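You operate a simulated robot arm through the tools that you are given. There is no shell and no other tool. Be economical: measure what you need, move in short steps, check, and stop when the job is done.

You run a simulated two-armed robot. Do the job below in one go: nothing can be reset, and whatever is moved stays where it is left.

TASK
Fetch the blue foam cover and set it in the blue crate. Put the drive labelled "FRI" from the top of the short desk on the orange notebook and the drive labelled "WED" on the top of the long bench. Take the mug and leave it on the bottom board of the corner shelving. Stack the 5 V power adapter from the top of the studio desk on top of the 9 V power adapter. Take the black foam block and leave it on the black notebook on the top of the long desk. Shut the upper blue drawer. Fetch the purple effect box and set it in the green caddy. Open the right small drawer. Any order will do. Set down upright: blue foam cover, mug.

The check looks at the end state, three seconds after you hand in, the way a careful person would. Anything else that was tipped, shoved, dropped, spilled or broken makes it a failure. Lids that push on must go on centred and level and be pressed home; caps that screw on are set level and turned clockwise until they are tight.

THE ROBOT
Two 7-joint arms with two-finger parallel grippers on one trunk, on a base that drives. Base frame: it is fixed to the floor where the robot stands at the start and does not move with it; the origin is under the middle of the robot, x ahead of it, y to its left, z up; the surface under the hand at the start is at about z = 0.73. Lengths are in m, angles in degrees, forces in N, time in s.
The left shoulder is at the start at [0.07, 0.156, 1.005], the right one opposite. Places, roughly: black foam block (15x10x5 cm) [-2, -1.6, 1.5]; blue crate (41x26x12 cm) [0.4, -0.2, 0.8]; blue foam cover (8x8x10 cm) [0.7, -0.1, 0.8]; bottom board of the corner shelving [-3.1, -4, 0.1]; drive [0, -1.75, 0.75]; green caddy (28x15x5 cm) [-2.7, -3.1, 0.7]; mug (12x8x10 cm) [-2.7, -3.4, 0.8]; notebook [0.75, -0.75, 0.75]; orange notebook [0, -1.75, 0.75]; power adapter [-2.5, -2.5, 0.75]; purple effect box [-2, -5, 0.25]; right small drawer [-1.7, -1, 0.9]; top of the long bench [-1.4, -0.4, 0.8]; upper blue drawer [-0.7, -3.6, 0.8]. Payload 3.91 kg a hand.
Tool frame (each hand has its own): the origin (TCP) lies between the finger pads and is the grasp point; the fingertips stand 0.03 m ahead of it; z points along the fingers, y is the line along which they close. Largest opening 0.11 m; finger width 0.02, thickness 0.01; the body of the gripper, 0.048 by 0.112 m, starts 0.055 m behind the TCP.
Orientation is that of the tool frame in the base frame, as a unit quaternion [w, x, y, z]. With the fingers straight down and closing along the base's y, the tool's x points along the base's -x, its y along +y and its z along -z.

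THE INTERFACE
- The arms move only by the tool step_arm. It takes "left_steps", "right_steps" or both (then of equal length, played together; a hand with none holds still); each is a list of rows, each a list of 7 numbers: the shift along the tool's x, y, z in units of 250 mm (1.0 is 250 mm), then the turn, a rotation vector about the tool's x, y, z in units of 120 degrees (1.0 is 120 degrees), then the opening, from 0 (shut) to 1 (fully open). In form: [[x, y, z, rx, ry, rz, grip], ...]. A call has 1 to 10 rows; each row is the pose to reach, as a shift and turn from the pose commanded when the call began, along the tool's axes at that moment. A call with a number of a shift or a turn outside -1 to 1 is refused whole. Rows are played at 5 a second. More than 0.05 m and 8.6 degrees between two rows, or a gripper value outside its range, and nothing of the call is played. A pose out of reach is approached as far as the arm can. The call stops where the force on the tool passes 40 N (or 10 N more than at its start, if that is more) or the arm is blocked; 0.2 s more then pass. The fingers move at their own pace (about 0.108 m/s each) and stop on an object; they squeeze with about 35 N. The grip force told is the motor's: it shows also when the fingers shut on nothing. Time passes only in rows, and 0.2 s behind the last, so rows that repeat a pose let the fingers close. The reply holds the time, the measured pose of the TCP, the force on the tool along the base axes, the opening and the grip force, in the units named above and with some noise, with the torque about the TCP (base axes, N m) and any sound that the robot's microphone picked up, and new pictures: "views" is both (left out), scene, wrist or none (wrist: the cameras of the hands that moved).
- Cameras (640 x 400 px; columns grow to the right, rows downward): "scene" is now at [0.126, 0.0269, 1.2089]; the picture's right is [0.33, -0.94, -0.00], its down [-0.71, -0.25, -0.65] and it looks along [0.62, 0.22, -0.76] (base axes); focal length 214 px, centre (320, 200). "left" rides on the left gripper at [0.072, -0.017, -0.103] in its tool frame; the picture's right is [0.23, 0.97, 0.00], its down [-0.76, 0.18, -0.62] and it looks along [-0.61, 0.14, 0.78] (tool axes); focal length 222 px, centre (320, 200). "right" rides on the right gripper at [0.072, 0.017, -0.103] in its tool frame; the picture's right is [-0.23, 0.97, 0.00], its down [-0.76, -0.18, -0.62] and it looks along [-0.61, -0.14, 0.78] (tool axes); focal length 222 px, centre (320, 200). There is no depth. A picture from a camera that has moved, and an enlarged one, comes with that camera's place and axes in the base frame and with its lens.
- raise_lower(by): slides the trunk up (or, below 0, down) by that many m; the arms and the scene camera ride with it, the base frame stays. It gives what a move gives, with no picture.
- steer(legs): drives the robot by 1 to 6 legs, each [ahead, left, turn to the left] in m, m and degrees, along the robot's own axes; the way and the turn of a leg run together, so that a leg with both is an arc; at most 1.5 m and 180 degrees a leg. The arms and the cameras ride along, it lands a little off, and it stops where it bumps. It gives what a move gives, and a new picture of the scene camera.
- head_to(pan, tilt): turns the head with the scene camera to pan (to the left, within 86 degrees either way) and tilt (down, from -29 to 69), counted from straight ahead of the robot. It gives what a move gives, and a new picture of the scene camera.
- inspect(camera, box): a new picture of the part [left, top, right, bottom] of that camera's present view, enlarged. It takes no simulated time.
- job_done(): hands the job in; it is judged then, once.

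Work in short steps. Places have to be worked out from the pictures, the camera data and where the tool is seen: move nearer, look again, correct. Check each grasp and each placing, and mend what went wrong. You have 483 turns and 360 pictures in all, those below and enlarged ones among them. Open the grippers and draw the arms clear of the work before you hand the job in, unless the task says otherwise; then end with one line.

The tools are called after ">>>" by a JSON object that holds its "name" and its "arguments". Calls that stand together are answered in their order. step_arm: Moves the arms, as the interface text tells. Its arguments: {"type":"object","properties":{"left_steps":{"type":"array","items":{"type":"array","items":{"type":"number"}}},"right_steps":{"type":"array","items":{"type":"array","items":{"type":"number"}}},"views":{"type":"string","enum":["both","scene","wrist","none"]}},"required":[]} The other tools are called the same way: raise_lower (by) slides the trunk up or down; steer (legs) drives the base; head_to (pan, tilt) turns the head that bears the scene camera; inspect (camera, box) takes an enlarged picture of a part of a camera's view; job_done () hands the job in.

At the start:

```text
time_s: 0.0
left_position: [0.6406, -0.0205, 1.1533]
left_ee_rot: [0.0, -0.001, 1.0, 0.0]
left_wrist_force: [0.2, -0.5, 0.2]
left_wrist_torque: [0.04, -0.04, 0.0]
left_grip_width: 0.1101
left_grasp_force: 0.0
right_position: [0.3926, -0.606, 1.1096]
right_ee_rot: [0.0, 0.0, 1.0, 0.001]
right_wrist_force: [0.2, -0.2, -0.3]
right_wrist_torque: [-0.04, -0.03, -0.01]
right_grip_width: 0.1097
right_grasp_force: 0.1
trunk travel left (down, up): [-0.45, 0.49]
robot x, y, heading: [0.0004, 0.0036, 0.1]
head pan, tilt: [19.5, 49.2]
```

scene: 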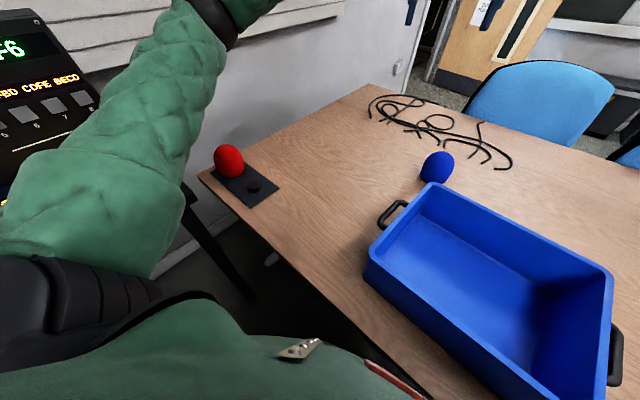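
right: 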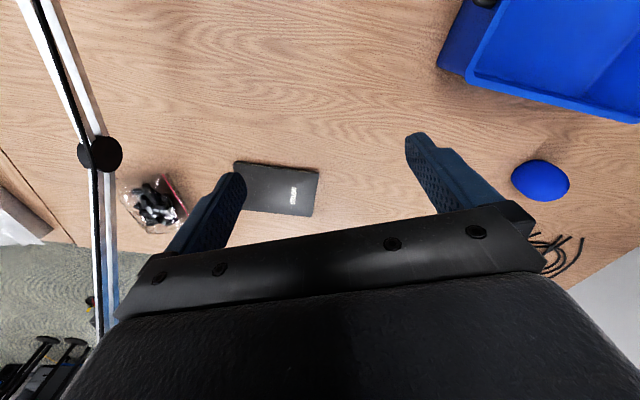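
left: 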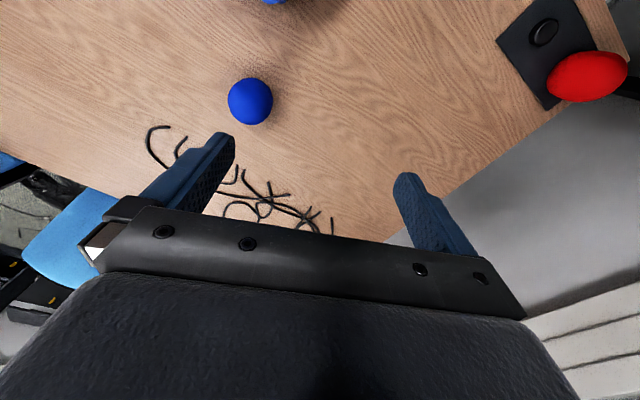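

The foam cover triangulates to about [0.722, -0.144]. I move the left hand above it, and I also enlarge the view of the notebook below the right hand.

>>> {"name": "step_arm", "arguments": {"left_steps": [[-0.054, -0.082, 0.13, 0, 0, 0, 1], [-0.109, -0.165, 0.26, 0, 0, 0, 1], [-0.163, -0.247, 0.4, 0, 0, 0, 1], [-0.217, -0.329, 0.53, 0, 0, 0, 1], [-0.272, -0.412, 0.66, 0, 0, 0, 1], [-0.326, -0.494, 0.8, 0, 0, 0, 1], [-0.326, -0.494, 0.8, 0, 0, 0, 1]]}}

>>> {"name": "inspect", "arguments": {"camera": "right", "box": [200, 130, 360, 230]}}

```text
time_s: 1.6
left_position: [0.7215, -0.1402, 0.9535]
left_ee_rot: [0.0, -0.001, 1.0, 0.0]
left_wrist_force: [-0.2, -0.1, -0.6]
left_wrist_torque: [-0.04, -0.01, 0.03]
left_grip_width: 0.1103
left_grasp_force: 0.1
right_position: [0.3914, -0.6054, 1.1094]
right_ee_rot: [0.0, 0.0, 1.0, 0.0]
right_wrist_force: [0.2, -0.1, 0.6]
right_wrist_torque: [-0.03, -0.01, -0.01]
right_grip_width: 0.1099
right_grasp_force: 0.0
trunk travel left (down, up): [-0.45, 0.49]
robot x, y, heading: [-0.0009, -0.0018, -0.1]
head pan, tilt: [19.5, 49.2]
camera scene: at [0.1255, 0.0272, 1.209], right [0.33, -0.94, 0.0], down [-0.71, -0.25, -0.65], along [0.62, 0.22, -0.76], focal length 214 px, centre (320, 200)
camera left: at [0.648, -0.1561, 1.057], right [-0.23, 0.97, 0.0], down [0.76, 0.18, 0.62], along [0.61, 0.14, -0.78], focal length 222 px, centre (320, 200)
```

scene: 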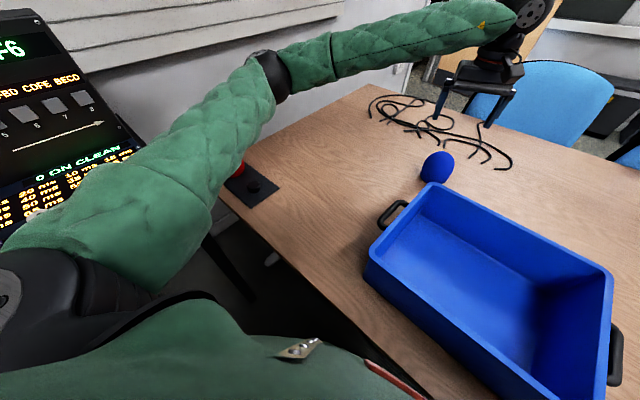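
left: 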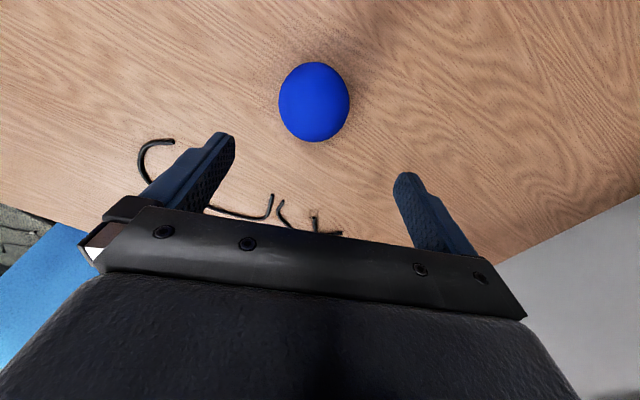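

```text
4.00 times, centred on (280, 180) of right
camera zoom: at [0.3175, -0.5887, 1.2132], right [0.23, 0.97, 0.0], down [0.76, -0.18, 0.62], along [0.61, -0.14, -0.78], focal length 888 px, centre (480, 280)
```

zoom: 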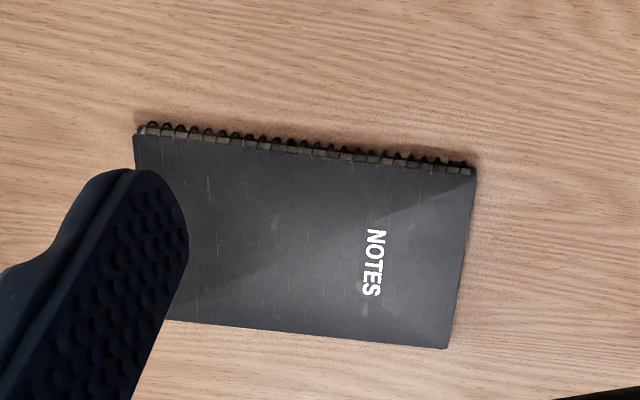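

The cover is at about [0.721, -0.147]. I go straight down to z≈0.79 and close on it.

>>> {"name": "step_arm", "arguments": {"left_steps": [[0, -0.028, 0.16, 0, 0, 0, 1], [0, -0.028, 0.32, 0, 0, 0, 1], [0, -0.028, 0.48, 0, 0, 0, 1], [0, -0.028, 0.6, 0, 0, 0, 1], [0, -0.028, 0.66, 0, 0, 0, 1], [0, -0.028, 0.66, 0, 0, 0, 0.5], [0, -0.028, 0.66, 0, 0, 0, 0.5]]}}

```text
time_s: 3.2
left_position: [0.7216, -0.15, 0.7873]
left_ee_rot: [0.0, 0.0, 1.0, 0.0]
left_wrist_force: [1.2, -0.2, 0.9]
left_wrist_torque: [-0.01, -0.04, 0.02]
left_grip_width: 0.0759
left_grasp_force: 35.1
right_position: [0.3919, -0.6043, 1.111]
right_ee_rot: [0.0, 0.0, 1.0, 0.001]
right_wrist_force: [-0.1, -0.6, -1.0]
right_wrist_torque: [0.01, 0.01, 0.01]
right_grip_width: 0.1101
right_grasp_force: 0.1
trunk travel left (down, up): [-0.45, 0.49]
robot x, y, heading: [-0.0026, -0.0019, 0.2]
head pan, tilt: [19.5, 49.2]
camera scene: at [0.126, 0.0269, 1.2089], right [0.33, -0.94, 0.0], down [-0.71, -0.25, -0.65], along [0.61, 0.22, -0.76], focal length 214 px, centre (320, 200)
camera left: at [0.649, -0.1656, 0.8902], right [-0.23, 0.97, 0.0], down [0.76, 0.18, 0.62], along [0.61, 0.14, -0.78], focal length 222 px, centre (320, 200)
```

scene: 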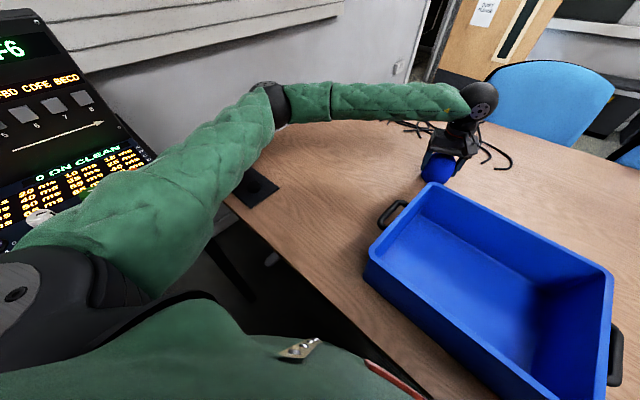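
left: 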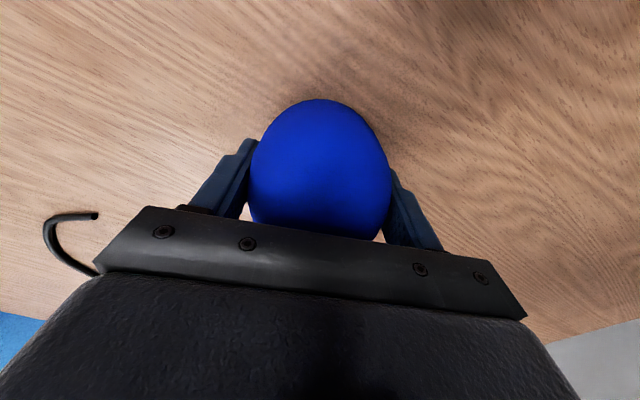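

The cover is held (opening 0.076, 35 N). I lift it, carry it above the crate's middle at about [0.41, -0.23], and look.

>>> {"name": "step_arm", "arguments": {"left_steps": [[0, 0, -0.19, 0, 0, 0, 0.4], [0, 0, -0.38, 0, 0, 0, 0.4], [0, 0, -0.57, 0, 0, 0, 0.4], [0, 0, -0.74, 0, 0, 0, 0.4], [0.18, -0.05, -0.74, 0, 0, 0, 0.4], [0.36, -0.1, -0.74, 0, 0, 0, 0.4], [0.54, -0.15, -0.74, 0, 0, 0, 0.4], [0.72, -0.2, -0.74, 0, 0, 0, 0.4], [0.9, -0.25, -0.74, 0, 0, 0, 0.4], [1, -0.3, -0.74, 0, 0, 0, 0.4]]}}

>>> {"name": "step_arm", "arguments": {"left_steps": [[0.1, -0.02, 0, 0, 0, 0, 0.4], [0.2, -0.02, 0, 0, 0, 0, 0.4], [0.2, -0.02, 0, 0, 0, 0, 0.4]]}}

```text
time_s: 5.4
left_position: [0.4689, -0.2279, 0.9732]
left_ee_rot: [0.001, 0.0, 1.0, 0.0]
left_wrist_force: [-0.1, 0.0, -0.6]
left_wrist_torque: [-0.01, 0.0, -0.01]
left_grip_width: 0.0761
left_grasp_force: 35.5
right_position: [0.3922, -0.6057, 1.1099]
right_ee_rot: [0.0, 0.0, 1.0, 0.001]
right_wrist_force: [-0.9, 0.3, -0.1]
right_wrist_torque: [-0.01, -0.03, -0.04]
right_grip_width: 0.11
right_grasp_force: 0.0
trunk travel left (down, up): [-0.45, 0.49]
robot x, y, heading: [0.0031, 0.0017, -0.0]
head pan, tilt: [19.5, 49.2]
camera scene: at [0.1258, 0.0266, 1.209], right [0.33, -0.94, 0.0], down [-0.71, -0.25, -0.65], along [0.62, 0.22, -0.76], focal length 214 px, centre (320, 200)
camera left: at [0.3974, -0.2434, 1.0776], right [-0.23, 0.97, 0.0], down [0.76, 0.18, 0.62], along [0.61, 0.14, -0.78], focal length 222 px, centre (320, 200)
```

scene: 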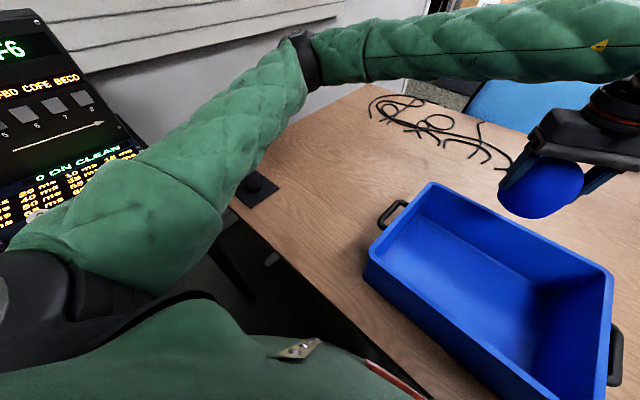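
left: 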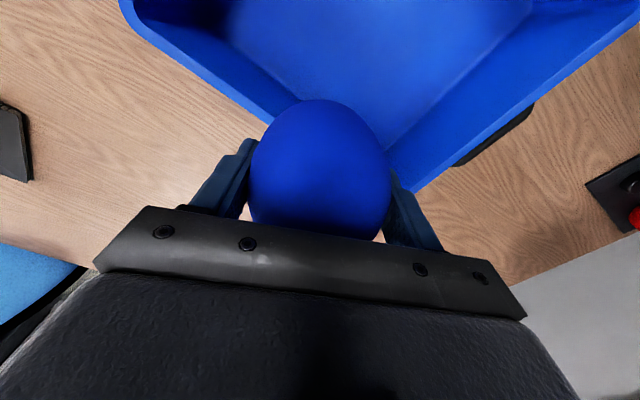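

```text
time_s: 6.2
left_position: [0.4209, -0.2308, 0.9759]
left_ee_rot: [0.0, 0.0, 1.0, 0.0]
left_wrist_force: [0.7, 0.2, -0.1]
left_wrist_torque: [0.0, 0.03, 0.01]
left_grip_width: 0.076
left_grasp_force: 35.4
right_position: [0.3913, -0.6063, 1.1097]
right_ee_rot: [0.001, 0.0, 1.0, 0.001]
right_wrist_force: [0.3, -0.8, 0.3]
right_wrist_torque: [-0.01, 0.02, -0.02]
right_grip_width: 0.1098
right_grasp_force: 0.1
trunk travel left (down, up): [-0.45, 0.49]
robot x, y, heading: [-0.0013, -0.0027, 0.1]
head pan, tilt: [19.5, 49.2]
camera scene: at [0.126, 0.0267, 1.2089], right [0.33, -0.94, 0.0], down [-0.71, -0.25, -0.65], along [0.61, 0.22, -0.76], focal length 214 px, centre (320, 200)
camera left: at [0.3497, -0.2456, 1.08], right [-0.23, 0.97, 0.0], down [0.76, 0.18, 0.62], along [0.61, 0.14, -0.78], focal length 222 px, centre (320, 200)
```

scene: 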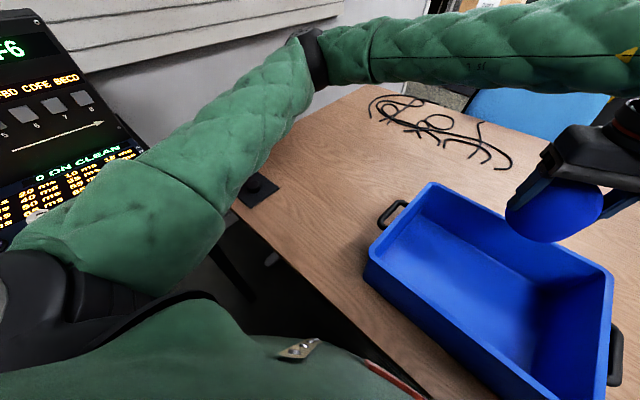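
left: 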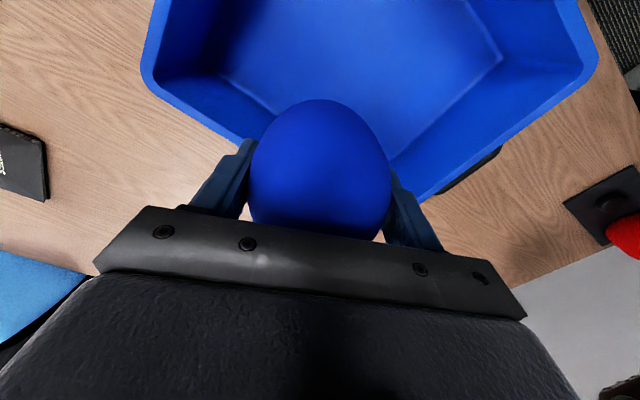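

Combining both cameras, the crate rim has corners [.56,-.11], [.33,0] and [.42,-.39], with its centre at about [.375,-.195]. I shift to [.385,-.205] and lower to just above the crate floor.

>>> {"name": "step_arm", "arguments": {"left_steps": [[0.144, 0.104, 0, 0, 0, 0, 0.4], [0.144, 0.104, 0.18, 0, 0, 0, 0.4], [0.144, 0.104, 0.36, 0, 0, 0, 0.4], [0.144, 0.104, 0.54, 0, 0, 0, 0.4], [0.144, 0.104, 0.66, 0, 0, 0, 0.4], [0.144, 0.104, 0.68, 0, 0, 0, 0.4], [0.144, 0.104, 0.68, 0, 0, 0, 0.4]]}}

```text
time_s: 7.8
left_position: [0.3887, -0.2066, 0.8036]
left_ee_rot: [0.0, 0.0, 1.0, 0.0]
left_wrist_force: [0.0, 0.2, -0.6]
left_wrist_torque: [-0.02, -0.01, 0.03]
left_grip_width: 0.0758
left_grasp_force: 34.4
right_position: [0.3922, -0.6056, 1.1096]
right_ee_rot: [0.001, 0.0, 1.0, 0.001]
right_wrist_force: [1.1, -0.2, 0.2]
right_wrist_torque: [0.01, -0.02, -0.02]
right_grip_width: 0.11
right_grasp_force: 0.1
trunk travel left (down, up): [-0.45, 0.49]
robot x, y, heading: [-0.0023, -0.0019, 0.3]
head pan, tilt: [19.5, 49.2]
camera scene: at [0.1259, 0.0269, 1.2089], right [0.33, -0.94, 0.0], down [-0.71, -0.25, -0.65], along [0.62, 0.22, -0.76], focal length 214 px, centre (320, 200)
camera left: at [0.3151, -0.2216, 0.9081], right [-0.23, 0.97, 0.0], down [0.76, 0.18, 0.62], along [0.61, 0.14, -0.78], focal length 222 px, centre (320, 200)
```

scene: 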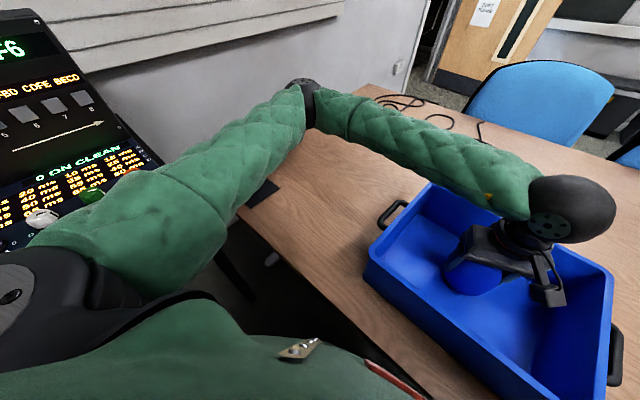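
left: 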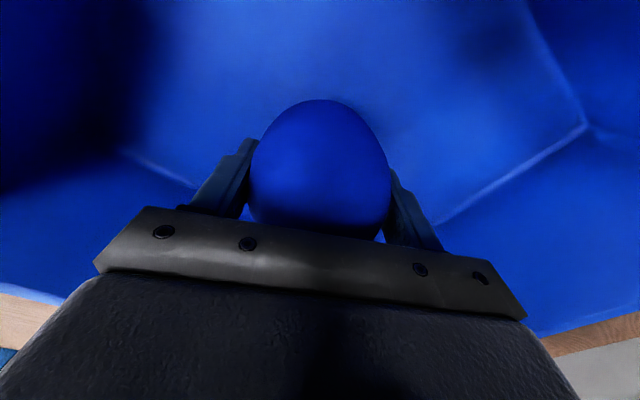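

No contact yet. I lower in millimetre steps while watching the force.

>>> {"name": "step_arm", "arguments": {"left_steps": [[0, 0, 0.012, 0, 0, 0, 0.4], [0, 0, 0.02, 0, 0, 0, 0.4], [0, 0, 0.028, 0, 0, 0, 0.4]], "views": "none"}}

```text
time_s: 8.6
left_position: [0.3859, -0.2052, 0.7953]
left_ee_rot: [0.0, 0.0, 1.0, 0.0]
left_wrist_force: [0.1, -0.3, -0.1]
left_wrist_torque: [-0.01, 0.02, 0.01]
left_grip_width: 0.0759
left_grasp_force: 35.5
right_position: [0.3917, -0.6053, 1.1094]
right_ee_rot: [0.0, 0.0, 1.0, 0.001]
right_wrist_force: [-0.2, -1.0, -0.2]
right_wrist_torque: [0.01, 0.04, 0.01]
right_grip_width: 0.11
right_grasp_force: 0.1
trunk travel left (down, up): [-0.45, 0.49]
robot x, y, heading: [-0.0002, 0.0, -0.1]
head pan, tilt: [19.5, 49.2]
```

>>> {"name": "step_arm", "arguments": {"left_steps": [[0, 0, 0.012, 0, 0, 0, 0.4], [0, 0, 0.02, 0, 0, 0, 0.4], [0, 0, 0.028, 0, 0, 0, 0.4]], "views": "none"}}

```text
time_s: 9.4
left_position: [0.3868, -0.2045, 0.7926]
left_ee_rot: [0.001, 0.0, 1.0, -0.001]
left_wrist_force: [3.9, -5.4, 27.6]
left_wrist_torque: [0.17, 0.06, -0.04]
left_grip_width: 0.0758
left_grasp_force: 34.9
right_position: [0.3909, -0.6058, 1.1109]
right_ee_rot: [0.001, 0.001, 1.0, 0.0]
right_wrist_force: [-0.3, -0.4, -0.7]
right_wrist_torque: [0.0, -0.01, -0.01]
right_grip_width: 0.1101
right_grasp_force: 0.1
trunk travel left (down, up): [-0.45, 0.49]
robot x, y, heading: [-0.0025, -0.0031, 0.1]
head pan, tilt: [19.5, 49.2]
```

Touched down (27 N). I back off 2 mm, open, and rise.

>>> {"name": "step_arm", "arguments": {"left_steps": [[0, 0, -0.012, 0, 0, 0, 0.4], [0, 0, -0.012, 0, 0, 0, 1], [0, 0, -0.012, 0, 0, 0, 1], [0, 0, -0.2, 0, 0, 0, 1], [0, 0, -0.4, 0, 0, 0, 1], [0, 0, -0.6, 0, 0, 0, 1], [0, 0, -0.8, 0, 0, 0, 1]]}}

```text
time_s: 11.0
left_position: [0.3869, -0.2031, 0.992]
left_ee_rot: [0.0, 0.0, 1.0, 0.0]
left_wrist_force: [-0.4, 0.0, -0.9]
left_wrist_torque: [-0.04, 0.0, -0.01]
left_grip_width: 0.1101
left_grasp_force: 0.0
right_position: [0.3924, -0.606, 1.1108]
right_ee_rot: [0.001, 0.0, 1.0, 0.0]
right_wrist_force: [-1.2, -0.1, 0.3]
right_wrist_torque: [-0.01, 0.01, -0.02]
right_grip_width: 0.11
right_grasp_force: 0.1
trunk travel left (down, up): [-0.45, 0.49]
robot x, y, heading: [-0.0009, -0.0038, -0.2]
head pan, tilt: [19.5, 49.2]
camera scene: at [0.1254, 0.0269, 1.2089], right [0.33, -0.94, 0.0], down [-0.71, -0.25, -0.65], along [0.62, 0.22, -0.76], focal length 214 px, centre (320, 200)
camera left: at [0.3133, -0.2186, 1.0955], right [-0.23, 0.97, 0.0], down [0.76, 0.18, 0.62], along [0.61, 0.14, -0.78], focal length 222 px, centre (320, 200)
```

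scene: 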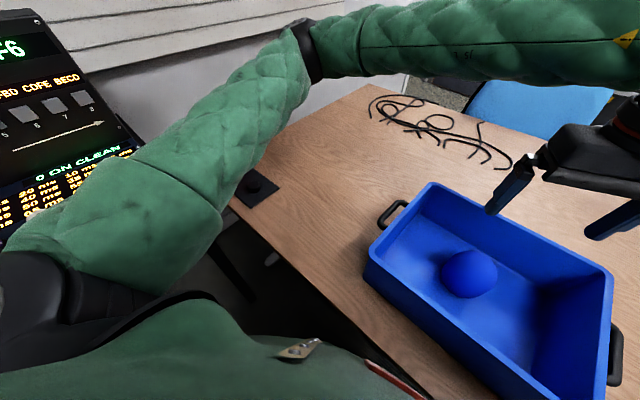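
left: 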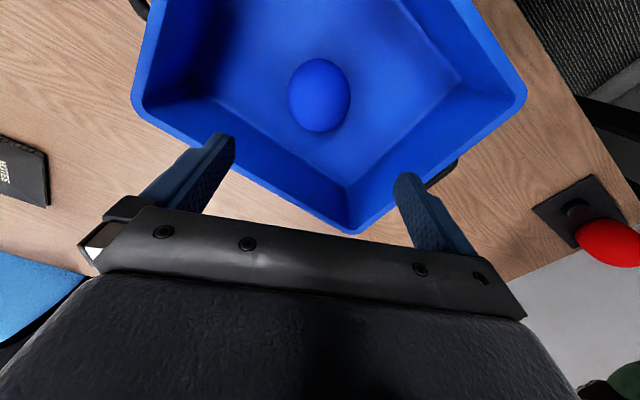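

The cover stands upright in the crate. Now I look around with the head to learn the room before driving.

>>> {"name": "head_to", "arguments": {"pan": -20, "tilt": 15}}

>>> {"name": "head_to", "arguments": {"pan": -80, "tilt": 20}}

>>> {"name": "head_to", "arguments": {"pan": 60, "tilt": 20}}

```text
time_s: 12.1
left_position: [0.3867, -0.203, 0.9903]
left_ee_rot: [0.0, -0.001, 1.0, 0.0]
left_wrist_force: [-0.1, 0.8, -1.1]
left_wrist_torque: [-0.02, 0.0, -0.01]
left_grip_width: 0.11
left_grasp_force: 0.0
right_position: [0.3919, -0.6044, 1.1095]
right_ee_rot: [0.0, 0.0, 1.0, 0.002]
right_wrist_force: [-1.1, -0.6, 0.3]
right_wrist_torque: [-0.01, 0.0, -0.03]
right_grip_width: 0.1097
right_grasp_force: 0.1
trunk travel left (down, up): [-0.45, 0.49]
robot x, y, heading: [-0.0041, -0.0017, 0.1]
head pan, tilt: [-20.0, 15.0]
camera scene: at [0.1406, -0.0311, 1.2615], right [-0.34, -0.94, 0.0], down [-0.24, 0.09, -0.97], along [0.91, -0.33, -0.26], focal length 214 px, centre (320, 200)
```

scene: 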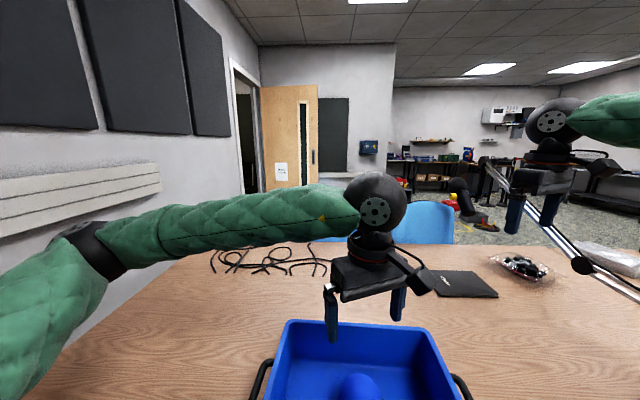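

```text
time_s: 13.4
left_position: [0.3861, -0.2029, 0.9924]
left_ee_rot: [0.0, 0.0, 1.0, 0.0]
left_wrist_force: [0.4, -0.6, 0.0]
left_wrist_torque: [0.01, -0.02, 0.02]
left_grip_width: 0.11
left_grasp_force: 0.1
right_position: [0.392, -0.6057, 1.11]
right_ee_rot: [0.0, 0.001, 1.0, 0.0]
right_wrist_force: [0.0, -0.5, 0.5]
right_wrist_torque: [-0.03, 0.02, -0.02]
right_grip_width: 0.1103
right_grasp_force: 0.0
trunk travel left (down, up): [-0.45, 0.49]
robot x, y, heading: [-0.0002, 0.0006, 0.1]
head pan, tilt: [-80.0, 20.0]
camera scene: at [0.069, -0.0909, 1.2535], right [-0.98, -0.17, 0.0], down [-0.06, 0.34, -0.94], along [0.16, -0.93, -0.34], focal length 214 px, centre (320, 200)
```

scene: 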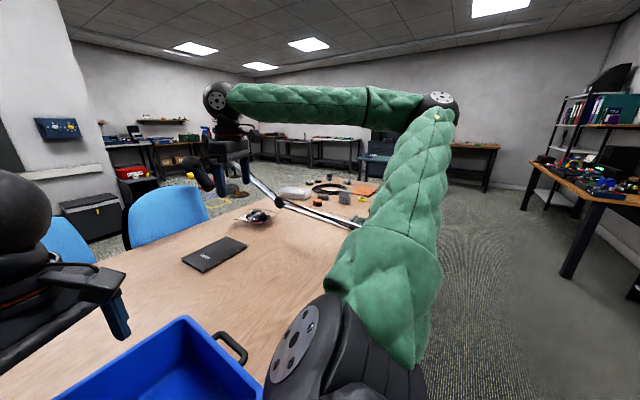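

```text
time_s: 15.6
left_position: [0.3865, -0.2026, 0.9901]
left_ee_rot: [0.0, 0.0, 1.0, 0.0]
left_wrist_force: [-0.3, 0.1, 1.1]
left_wrist_torque: [0.0, 0.01, 0.0]
left_grip_width: 0.1102
left_grasp_force: 0.0
right_position: [0.3914, -0.6063, 1.1099]
right_ee_rot: [0.0, -0.001, 1.0, 0.001]
right_wrist_force: [0.5, -0.9, 0.0]
right_wrist_torque: [-0.01, 0.01, 0.0]
right_grip_width: 0.1097
right_grasp_force: 0.1
trunk travel left (down, up): [-0.45, 0.49]
robot x, y, heading: [0.0008, -0.0008, -0.1]
head pan, tilt: [60.0, 20.0]
camera scene: at [0.0993, 0.0814, 1.2535], right [0.87, -0.5, 0.0], down [-0.17, -0.3, -0.94], along [0.47, 0.81, -0.34], focal length 214 px, centre (320, 200)
```

scene: 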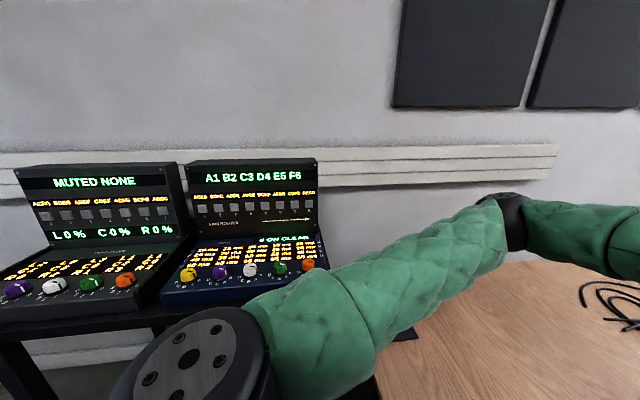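

The desks are turned about 25° from my axes, and a boom joint hangs over the desk at about [.39,-.93,.92]. I tuck both hands in front of the chest before driving.

>>> {"name": "step_arm", "arguments": {"left_steps": [[0, 0.1, -0.1, 0, 0, 0, 1], [0, 0.27, -0.2, 0, 0, 0, 1], [0, 0.44, -0.3, 0, 0, 0, 1], [0, 0.61, -0.4, 0, 0, 0, 1], [0, 0.78, -0.5, 0, 0, 0, 1], [0, 0.94, -0.6, 0, 0, 0, 1], [0, 1, -0.7, 0, 0, 0, 1]], "right_steps": [[0, 0.1, -0.1, 0, 0, 0, 1], [0, 0.27, -0.15, 0, 0, 0, 1], [0, 0.44, -0.2, 0, 0, 0, 1], [0, 0.61, -0.2, 0, 0, 0, 1], [0, 0.78, -0.2, 0, 0, 0, 1], [0, 0.94, -0.2, 0, 0, 0, 1], [0, 1, -0.2, 0, 0, 0, 1]], "views": "none"}}

>>> {"name": "step_arm", "arguments": {"left_steps": [[0, 0.18, 0, 0, 0, 0, 1], [0, 0.36, 0, 0, 0, 0, 1], [0, 0.54, 0, 0, 0, 0, 1], [0, 0.72, 0, 0, 0, 0, 1]], "right_steps": [[0, 0.1, 0, 0, 0, 0, 1], [0, 0.2, 0, 0, 0, 0, 1], [0, 0.35, 0, 0, 0, 0, 1], [0, 0.5, 0, 0, 0, 0, 1]], "views": "none"}}

>>> {"name": "head_to", "arguments": {"pan": -80, "tilt": 30}}

```text
time_s: 17.2
left_position: [0.3859, 0.0437, 1.164]
left_ee_rot: [0.0, 0.001, 1.0, 0.0]
left_wrist_force: [-0.3, -0.8, 0.3]
left_wrist_torque: [0.03, 0.01, 0.0]
left_grip_width: 0.1099
left_grasp_force: 0.0
right_position: [0.3936, -0.3562, 1.1589]
right_ee_rot: [0.0, 0.0, 1.0, 0.001]
right_wrist_force: [-0.2, -0.5, 0.8]
right_wrist_torque: [0.0, 0.0, -0.01]
right_grip_width: 0.1101
right_grasp_force: 0.1
trunk travel left (down, up): [-0.45, 0.49]
robot x, y, heading: [0.0042, 0.0003, -0.1]
head pan, tilt: [60.0, 20.0]
```

```text
time_s: 18.4
left_position: [0.4391, 0.1766, 1.1625]
left_ee_rot: [-0.002, 0.061, 0.998, 0.004]
left_wrist_force: [-0.9, -0.3, 0.8]
left_wrist_torque: [0.01, -0.04, 0.02]
left_grip_width: 0.11
left_grasp_force: 0.1
right_position: [0.395, -0.2728, 1.1591]
right_ee_rot: [-0.001, 0.052, 0.999, 0.002]
right_wrist_force: [-1.2, 1.3, -0.8]
right_wrist_torque: [0.0, -0.02, 0.01]
right_grip_width: 0.11
right_grasp_force: 0.0
trunk travel left (down, up): [-0.45, 0.49]
robot x, y, heading: [0.0332, -0.0008, -6.1]
head pan, tilt: [60.0, 20.0]
stopped in row 4 (left hand): the arm was blocked; the commanded pose is now the measured one
```

```text
time_s: 20.6
left_position: [0.4399, 0.1753, 1.1613]
left_ee_rot: [-0.004, 0.058, 0.998, 0.004]
left_wrist_force: [0.5, -0.5, -0.6]
left_wrist_torque: [0.01, 0.02, 0.0]
left_grip_width: 0.11
left_grasp_force: 0.0
right_position: [0.3989, -0.2747, 1.1561]
right_ee_rot: [-0.003, 0.052, 0.999, 0.003]
right_wrist_force: [-0.7, -0.7, 0.2]
right_wrist_torque: [-0.01, -0.02, -0.01]
right_grip_width: 0.11
right_grasp_force: 0.1
trunk travel left (down, up): [-0.45, 0.49]
robot x, y, heading: [0.0297, 0.0003, -6.2]
head pan, tilt: [-80.0, 30.0]
camera scene: at [0.0935, -0.0998, 1.2369], right [-1.0, -0.07, 0.0], down [-0.04, 0.5, -0.86], along [0.06, -0.86, -0.5], focal length 214 px, centre (320, 200)
```

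scene: 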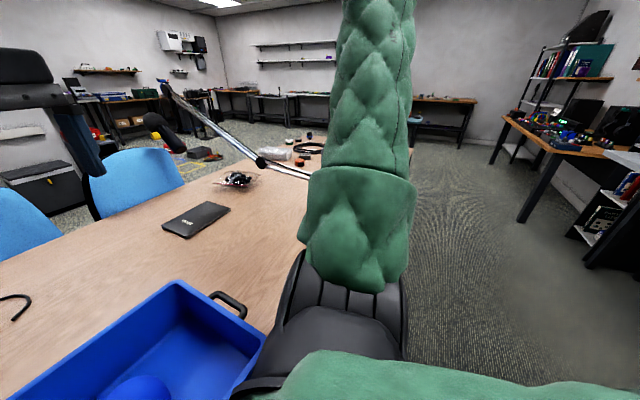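

The left elbow met something and turned the base 6°. I look left to see what it touched.

>>> {"name": "head_to", "arguments": {"pan": 70, "tilt": 25}}

```text
time_s: 23.0
left_position: [0.441, 0.1753, 1.1613]
left_ee_rot: [-0.004, 0.058, 0.998, 0.004]
left_wrist_force: [1.0, -0.3, 0.2]
left_wrist_torque: [0.03, 0.04, -0.01]
left_grip_width: 0.1101
left_grasp_force: 0.1
right_position: [0.4001, -0.2735, 1.1564]
right_ee_rot: [-0.002, 0.052, 0.999, 0.003]
right_wrist_force: [-0.7, 0.1, -0.6]
right_wrist_torque: [-0.01, -0.01, 0.01]
right_grip_width: 0.1103
right_grasp_force: 0.0
trunk travel left (down, up): [-0.45, 0.49]
robot x, y, heading: [0.0296, -0.0015, -6.2]
head pan, tilt: [70.0, 25.0]
camera scene: at [0.1273, 0.0731, 1.2453], right [0.9, -0.44, -0.01], down [-0.19, -0.38, -0.91], along [0.39, 0.82, -0.42], focal length 214 px, centre (320, 200)
```

scene: 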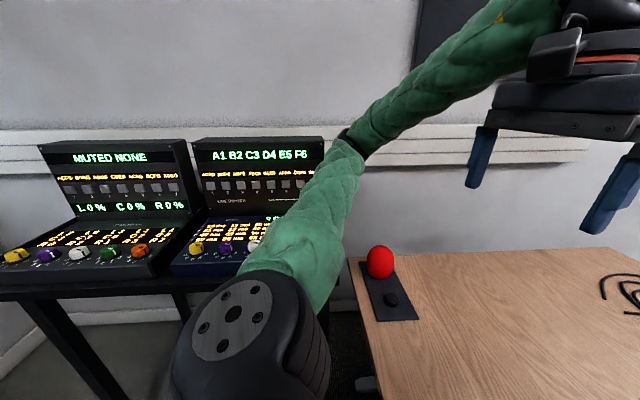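

I ease the left hand back away from that side.

>>> {"name": "step_arm", "arguments": {"left_steps": [[0, -0.15, 0, 0, 0, 0, 1], [0, -0.3, 0, 0, 0, 0, 1], [0, -0.45, 0, 0, 0, 0, 1]], "views": "scene"}}

>>> {"name": "inspect", "arguments": {"camera": "scene", "box": [20, 120, 420, 370]}}

```text
time_s: 23.8
left_position: [0.4235, 0.0686, 1.1598]
left_ee_rot: [-0.001, 0.057, 0.998, 0.003]
left_wrist_force: [-0.1, -0.5, 0.4]
left_wrist_torque: [0.02, 0.02, -0.01]
left_grip_width: 0.11
left_grasp_force: 0.0
right_position: [0.3963, -0.2703, 1.1577]
right_ee_rot: [0.0, 0.05, 0.999, 0.002]
right_wrist_force: [0.0, -0.6, 0.4]
right_wrist_torque: [0.07, 0.0, 0.01]
right_grip_width: 0.1099
right_grasp_force: 0.0
trunk travel left (down, up): [-0.45, 0.49]
robot x, y, heading: [0.0328, 0.0012, -5.7]
head pan, tilt: [70.0, 25.0]
camera scene: at [0.1226, 0.0769, 1.2454], right [0.9, -0.43, 0.0], down [-0.18, -0.38, -0.91], along [0.39, 0.82, -0.42], focal length 214 px, centre (320, 200)
```

scene: 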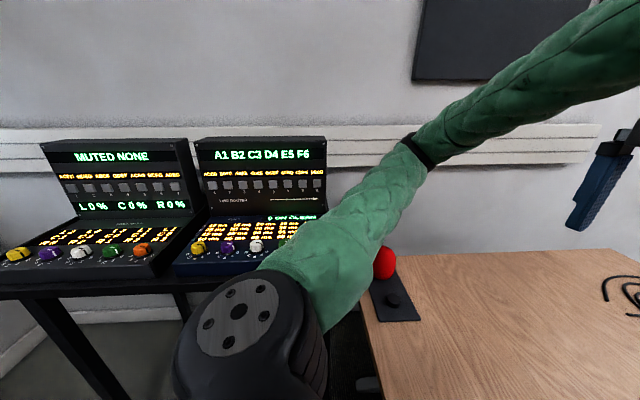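

```text
1.60 times, centred on (220, 245) of scene
camera zoom: at [0.1226, 0.0769, 1.2454], right [0.9, -0.43, 0.0], down [-0.18, -0.38, -0.91], along [0.39, 0.82, -0.42], focal length 343 px, centre (480, 128)
```

zoom: 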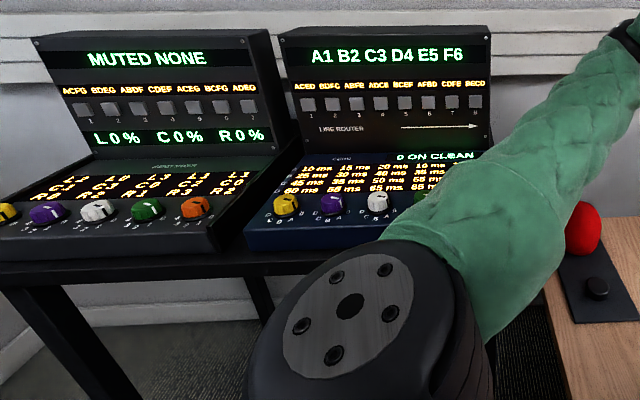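

The units look undisturbed. Now I back off from the desk while turning right so that I face it squarely.

>>> {"name": "steer", "arguments": {"legs": [[-0.3, 0, -20]]}}

>>> {"name": "head_to", "arguments": {"pan": -86, "tilt": 30}}

```text
time_s: 25.8
left_position: [0.1425, 0.0055, 1.1617]
left_ee_rot: [0.0, 0.238, 0.971, 0.001]
left_wrist_force: [0.0, 0.0, 0.6]
left_wrist_torque: [-0.02, -0.02, 0.02]
left_grip_width: 0.11
left_grasp_force: 0.2
right_position: [-0.0041, -0.3016, 1.16]
right_ee_rot: [0.0, 0.231, 0.973, 0.001]
right_wrist_force: [-0.3, 0.3, -0.4]
right_wrist_torque: [-0.04, -0.02, -0.01]
right_grip_width: 0.1103
right_grasp_force: 0.1
trunk travel left (down, up): [-0.45, 0.49]
robot x, y, heading: [-0.2466, 0.0798, -26.7]
head pan, tilt: [70.0, 25.0]
camera scene: at [-0.1351, 0.1221, 1.2455], right [0.68, -0.73, 0.0], down [-0.31, -0.29, -0.91], along [0.66, 0.62, -0.42], focal length 214 px, centre (320, 200)
```

scene: 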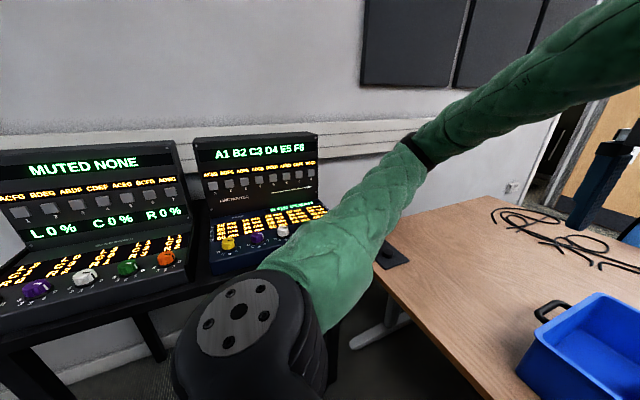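

```text
time_s: 28.2
left_position: [0.1443, 0.0056, 1.1603]
left_ee_rot: [-0.002, 0.238, 0.971, 0.002]
left_wrist_force: [0.3, 0.4, -0.2]
left_wrist_torque: [-0.02, -0.01, 0.04]
left_grip_width: 0.1099
left_grasp_force: 0.0
right_position: [-0.0021, -0.3013, 1.1594]
right_ee_rot: [-0.001, 0.232, 0.973, 0.001]
right_wrist_force: [0.2, -0.3, 0.5]
right_wrist_torque: [0.0, 0.01, 0.0]
right_grip_width: 0.1102
right_grasp_force: 0.0
trunk travel left (down, up): [-0.45, 0.49]
robot x, y, heading: [-0.2484, 0.0788, -26.5]
head pan, tilt: [-85.9, 30.0]
camera scene: at [-0.2359, -0.0248, 1.2374], right [-0.92, 0.39, 0.0], down [0.19, 0.46, -0.87], along [-0.33, -0.8, -0.5], focal length 214 px, centre (320, 200)
```

scene: 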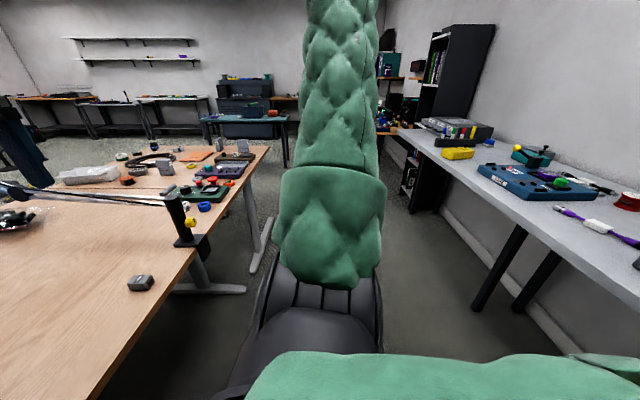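

The aisle is clear: desk on my left, bench about 0.6 m behind. I strafe right along it towards the short desk in two parts.

>>> {"name": "steer", "arguments": {"legs": [[0, -0.75, 0]]}}

```text
time_s: 32.3
left_position: [-0.196, -0.6702, 1.1608]
left_ee_rot: [-0.001, 0.233, 0.972, 0.002]
left_wrist_force: [-0.7, 1.1, -0.4]
left_wrist_torque: [0.05, 0.04, -0.01]
left_grip_width: 0.1099
left_grasp_force: 0.0
right_position: [-0.3405, -0.9778, 1.1585]
right_ee_rot: [-0.001, 0.227, 0.974, 0.0]
right_wrist_force: [-1.0, -0.2, -0.2]
right_wrist_torque: [0.03, -0.01, 0.0]
right_grip_width: 0.1099
right_grasp_force: 0.0
trunk travel left (down, up): [-0.45, 0.49]
robot x, y, heading: [-0.5878, -0.5982, -26.4]
head pan, tilt: [-85.9, 30.0]
camera scene: at [-0.5747, -0.7041, 1.2374], right [-0.93, 0.38, 0.0], down [0.19, 0.46, -0.87], along [-0.33, -0.8, -0.5], focal length 214 px, centre (320, 200)
```

scene: 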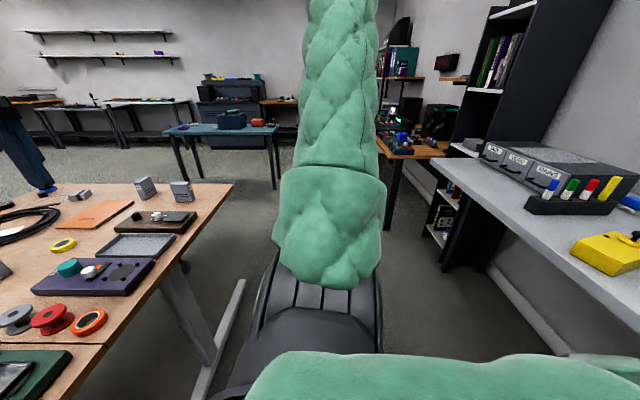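

I strafe on to stand opposite the notebook, then look ahead.

>>> {"name": "steer", "arguments": {"legs": [[0, -0.6, 0]]}}

>>> {"name": "head_to", "arguments": {"pan": 0, "tilt": 40}}

```text
time_s: 35.7
left_position: [-0.4653, -1.2104, 1.1614]
left_ee_rot: [-0.001, 0.24, 0.971, 0.001]
left_wrist_force: [-0.5, 0.4, -0.4]
left_wrist_torque: [0.05, 0.0, 0.01]
left_grip_width: 0.1099
left_grasp_force: 0.0
right_position: [-0.6125, -1.5166, 1.1587]
right_ee_rot: [-0.001, 0.233, 0.972, 0.002]
right_wrist_force: [0.7, -0.5, -0.5]
right_wrist_torque: [0.03, -0.01, 0.01]
right_grip_width: 0.1099
right_grasp_force: 0.0
trunk travel left (down, up): [-0.45, 0.49]
robot x, y, heading: [-0.8592, -1.1353, -27.0]
head pan, tilt: [-85.9, 30.0]
camera scene: at [-0.8447, -1.2395, 1.2374], right [-0.92, 0.39, 0.0], down [0.19, 0.46, -0.87], along [-0.34, -0.8, -0.5], focal length 214 px, centre (320, 200)
```

scene: 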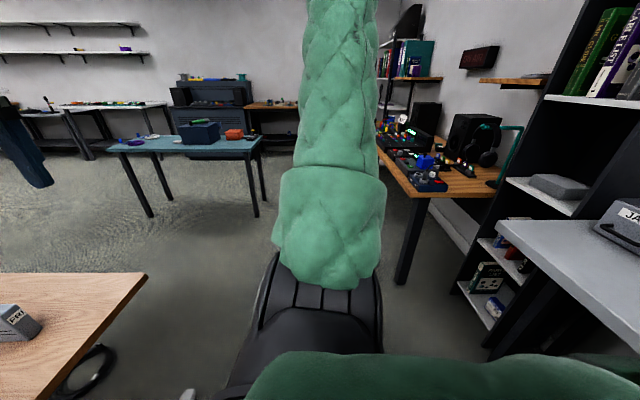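

```text
time_s: 37.3
left_position: [-0.4642, -1.2108, 1.1606]
left_ee_rot: [-0.001, 0.239, 0.971, 0.003]
left_wrist_force: [0.5, 0.1, -0.6]
left_wrist_torque: [0.02, -0.02, -0.02]
left_grip_width: 0.1099
left_grasp_force: 0.0
right_position: [-0.6116, -1.5172, 1.1582]
right_ee_rot: [-0.001, 0.233, 0.972, 0.001]
right_wrist_force: [0.1, -0.1, -0.1]
right_wrist_torque: [-0.02, 0.0, -0.01]
right_grip_width: 0.11
right_grasp_force: 0.1
trunk travel left (down, up): [-0.45, 0.49]
robot x, y, heading: [-0.8552, -1.132, -27.0]
head pan, tilt: [0.0, 40.0]
camera scene: at [-0.7334, -1.1942, 1.2221], right [-0.45, -0.89, 0.0], down [-0.57, 0.29, -0.77], along [0.68, -0.35, -0.64], focal length 214 px, centre (320, 200)
```

scene: 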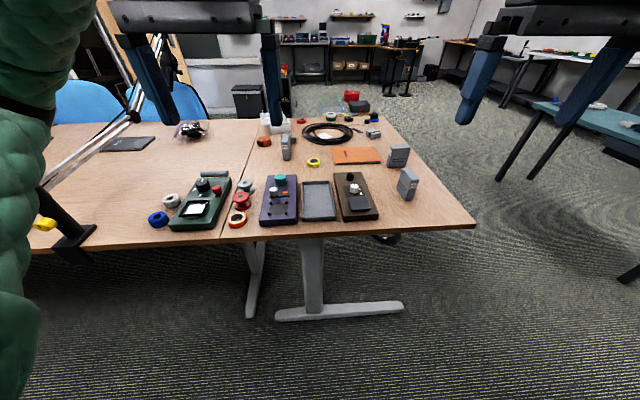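

Several grey boxes stand on the short desk, so I zoom in to read their labels.

>>> {"name": "inspect", "arguments": {"camera": "scene", "box": [240, 100, 480, 250]}}

>>> {"name": "inspect", "arguments": {"camera": "scene", "box": [330, 120, 440, 205]}}

```text
2.67 times, centred on (360, 175) of scene
camera zoom: at [-0.7334, -1.1942, 1.2221], right [-0.45, -0.89, 0.0], down [-0.57, 0.29, -0.77], along [0.68, -0.35, -0.64], focal length 572 px, centre (213, 267)
```

zoom: 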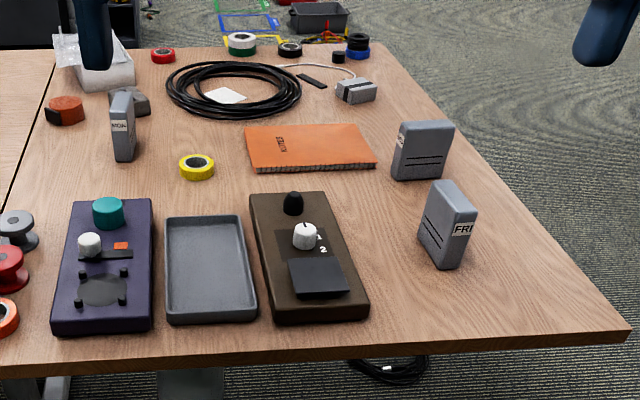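

```text
4.71 times, centred on (385, 162) of scene
camera zoom: at [-0.7334, -1.1942, 1.2221], right [-0.45, -0.89, 0.0], down [-0.57, 0.29, -0.77], along [0.68, -0.35, -0.64], focal length 1009 px, centre (14, 376)
```

zoom: 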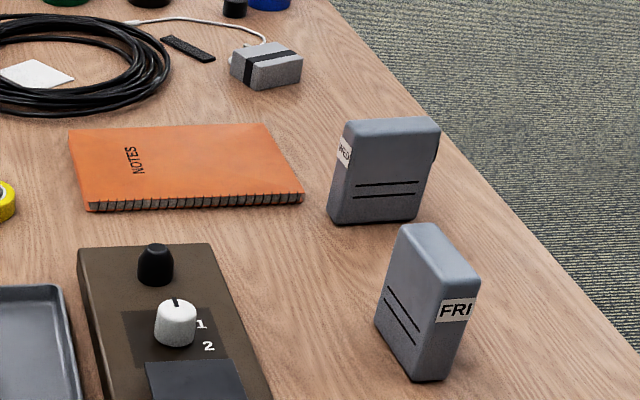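

FRI stands at about [-.32,-1.765] (long side along heading -18°, 3 cm thick). The notebook centre is at about [-.01,-1.75]. I move closer, 0.2 m ahead and 0.2 m right.

>>> {"name": "steer", "arguments": {"legs": [[0, -0.2, 0], [0.2, 0, 0]]}}

>>> {"name": "head_to", "arguments": {"pan": -10, "tilt": 50}}

```text
time_s: 40.1
left_position: [-0.3722, -1.4799, 1.1603]
left_ee_rot: [-0.003, 0.239, 0.971, 0.002]
left_wrist_force: [0.1, -0.5, 0.0]
left_wrist_torque: [0.0, 0.03, 0.03]
left_grip_width: 0.1101
left_grasp_force: 0.1
right_position: [-0.5209, -1.7851, 1.1585]
right_ee_rot: [-0.001, 0.233, 0.972, 0.001]
right_wrist_force: [0.4, -0.2, -0.5]
right_wrist_torque: [0.01, 0.05, 0.01]
right_grip_width: 0.11
right_grasp_force: 0.1
trunk travel left (down, up): [-0.45, 0.49]
robot x, y, heading: [-0.7655, -1.4006, -26.9]
head pan, tilt: [0.0, 40.0]
camera scene: at [-0.6411, -1.4628, 1.2219], right [-0.45, -0.89, 0.0], down [-0.57, 0.29, -0.77], along [0.68, -0.35, -0.64], focal length 214 px, centre (320, 200)
```

scene: 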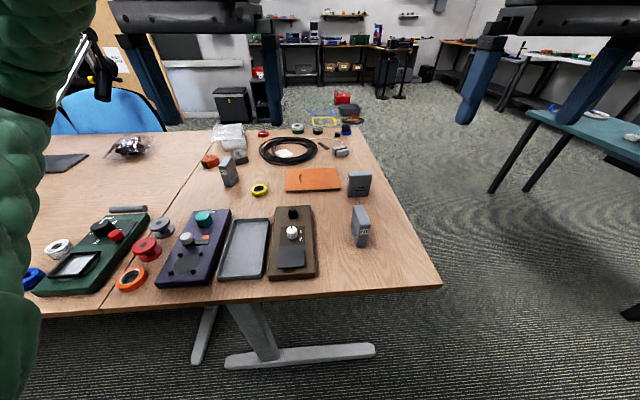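

```text
time_s: 40.8
left_position: [-0.3741, -1.4771, 1.1618]
left_ee_rot: [-0.002, 0.24, 0.971, 0.002]
left_wrist_force: [-0.2, -0.2, -0.3]
left_wrist_torque: [0.0, -0.01, 0.01]
left_grip_width: 0.1099
left_grasp_force: 0.1
right_position: [-0.5216, -1.7837, 1.1587]
right_ee_rot: [-0.001, 0.233, 0.972, 0.002]
right_wrist_force: [-0.9, -0.3, 0.4]
right_wrist_torque: [-0.01, -0.01, 0.0]
right_grip_width: 0.1102
right_grasp_force: 0.1
trunk travel left (down, up): [-0.45, 0.49]
robot x, y, heading: [-0.7606, -1.3988, -27.1]
head pan, tilt: [-10.0, 50.0]
camera scene: at [-0.6569, -1.4698, 1.208], right [-0.6, -0.8, 0.0], down [-0.61, 0.46, -0.64], along [0.51, -0.39, -0.77], focal length 214 px, centre (320, 200)
```

scene: 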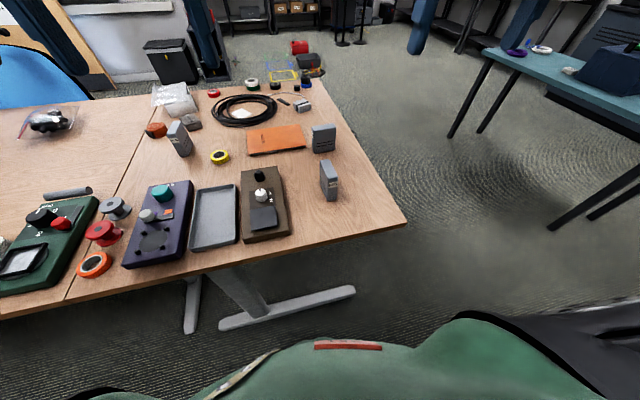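

I zoom in on the drives for labels and exact positions.

>>> {"name": "inspect", "arguments": {"camera": "scene", "box": [240, 110, 360, 210]}}

```text
4.00 times, centred on (300, 160) of scene
camera zoom: at [-0.6569, -1.4698, 1.208], right [-0.6, -0.8, 0.0], down [-0.61, 0.46, -0.64], along [0.51, -0.39, -0.77], focal length 858 px, centre (400, 360)
```

zoom: 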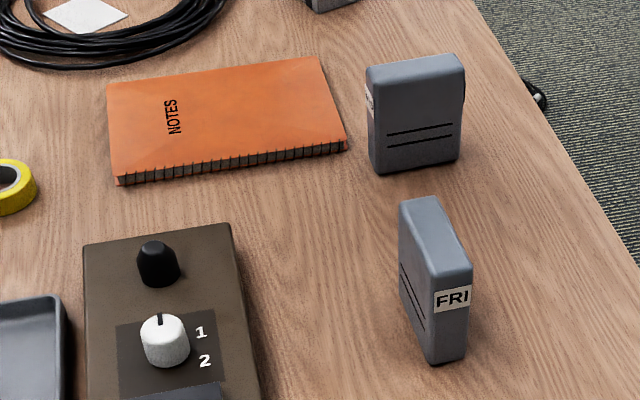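

FRI is centred near [-.322,-1.759], long axis about -22°, top z≈.815. I bring the right hand above it, aligned, and look with the wrist camera.

>>> {"name": "step_arm", "arguments": {"right_steps": [[-0.11, 0.075, 0.1, 0, 0, 0, 0.8], [-0.22, 0.15, 0.2, 0, 0, 0, 0.8], [-0.33, 0.225, 0.3, 0, 0, -0.02, 0.8], [-0.44, 0.3, 0.4, 0, 0, -0.042, 0.8], [-0.55, 0.375, 0.5, 0, 0, -0.042, 0.8], [-0.666, 0.45, 0.635, 0, 0, -0.042, 0.8], [-0.666, 0.45, 0.635, 0, 0, -0.042, 0.8]]}}

```text
time_s: 42.4
left_position: [-0.3752, -1.4771, 1.1612]
left_ee_rot: [0.0, 0.239, 0.971, 0.002]
left_wrist_force: [0.3, 0.4, -0.3]
left_wrist_torque: [-0.04, -0.06, -0.01]
left_grip_width: 0.11
left_grasp_force: 0.0
right_position: [-0.3233, -1.7568, 1.0004]
right_ee_rot: [0.0, 0.191, 0.982, 0.0]
right_wrist_force: [0.1, 0.1, 0.5]
right_wrist_torque: [-0.03, 0.01, 0.0]
right_grip_width: 0.0881
right_grasp_force: 0.1
trunk travel left (down, up): [-0.45, 0.49]
robot x, y, heading: [-0.7683, -1.4005, -26.9]
head pan, tilt: [-10.0, 50.0]
camera scene: at [-0.6583, -1.4693, 1.2082], right [-0.6, -0.8, 0.0], down [-0.61, 0.46, -0.64], along [0.51, -0.39, -0.77], focal length 214 px, centre (320, 200)
camera right: at [-0.386, -1.7142, 1.104], right [0.57, 0.82, 0.0], down [0.64, -0.45, 0.62], along [0.51, -0.36, -0.78], focal length 222 px, centre (320, 200)
```

scene: 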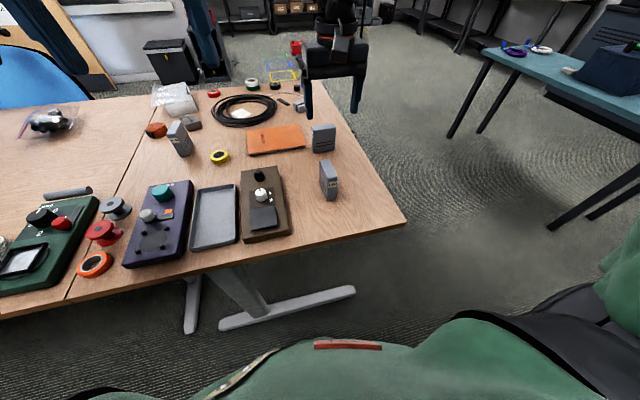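
right: 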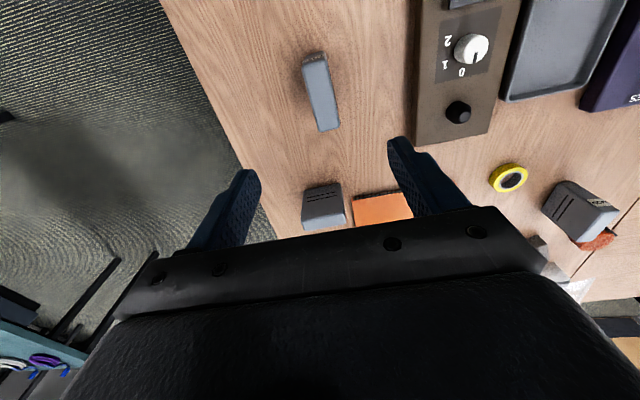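

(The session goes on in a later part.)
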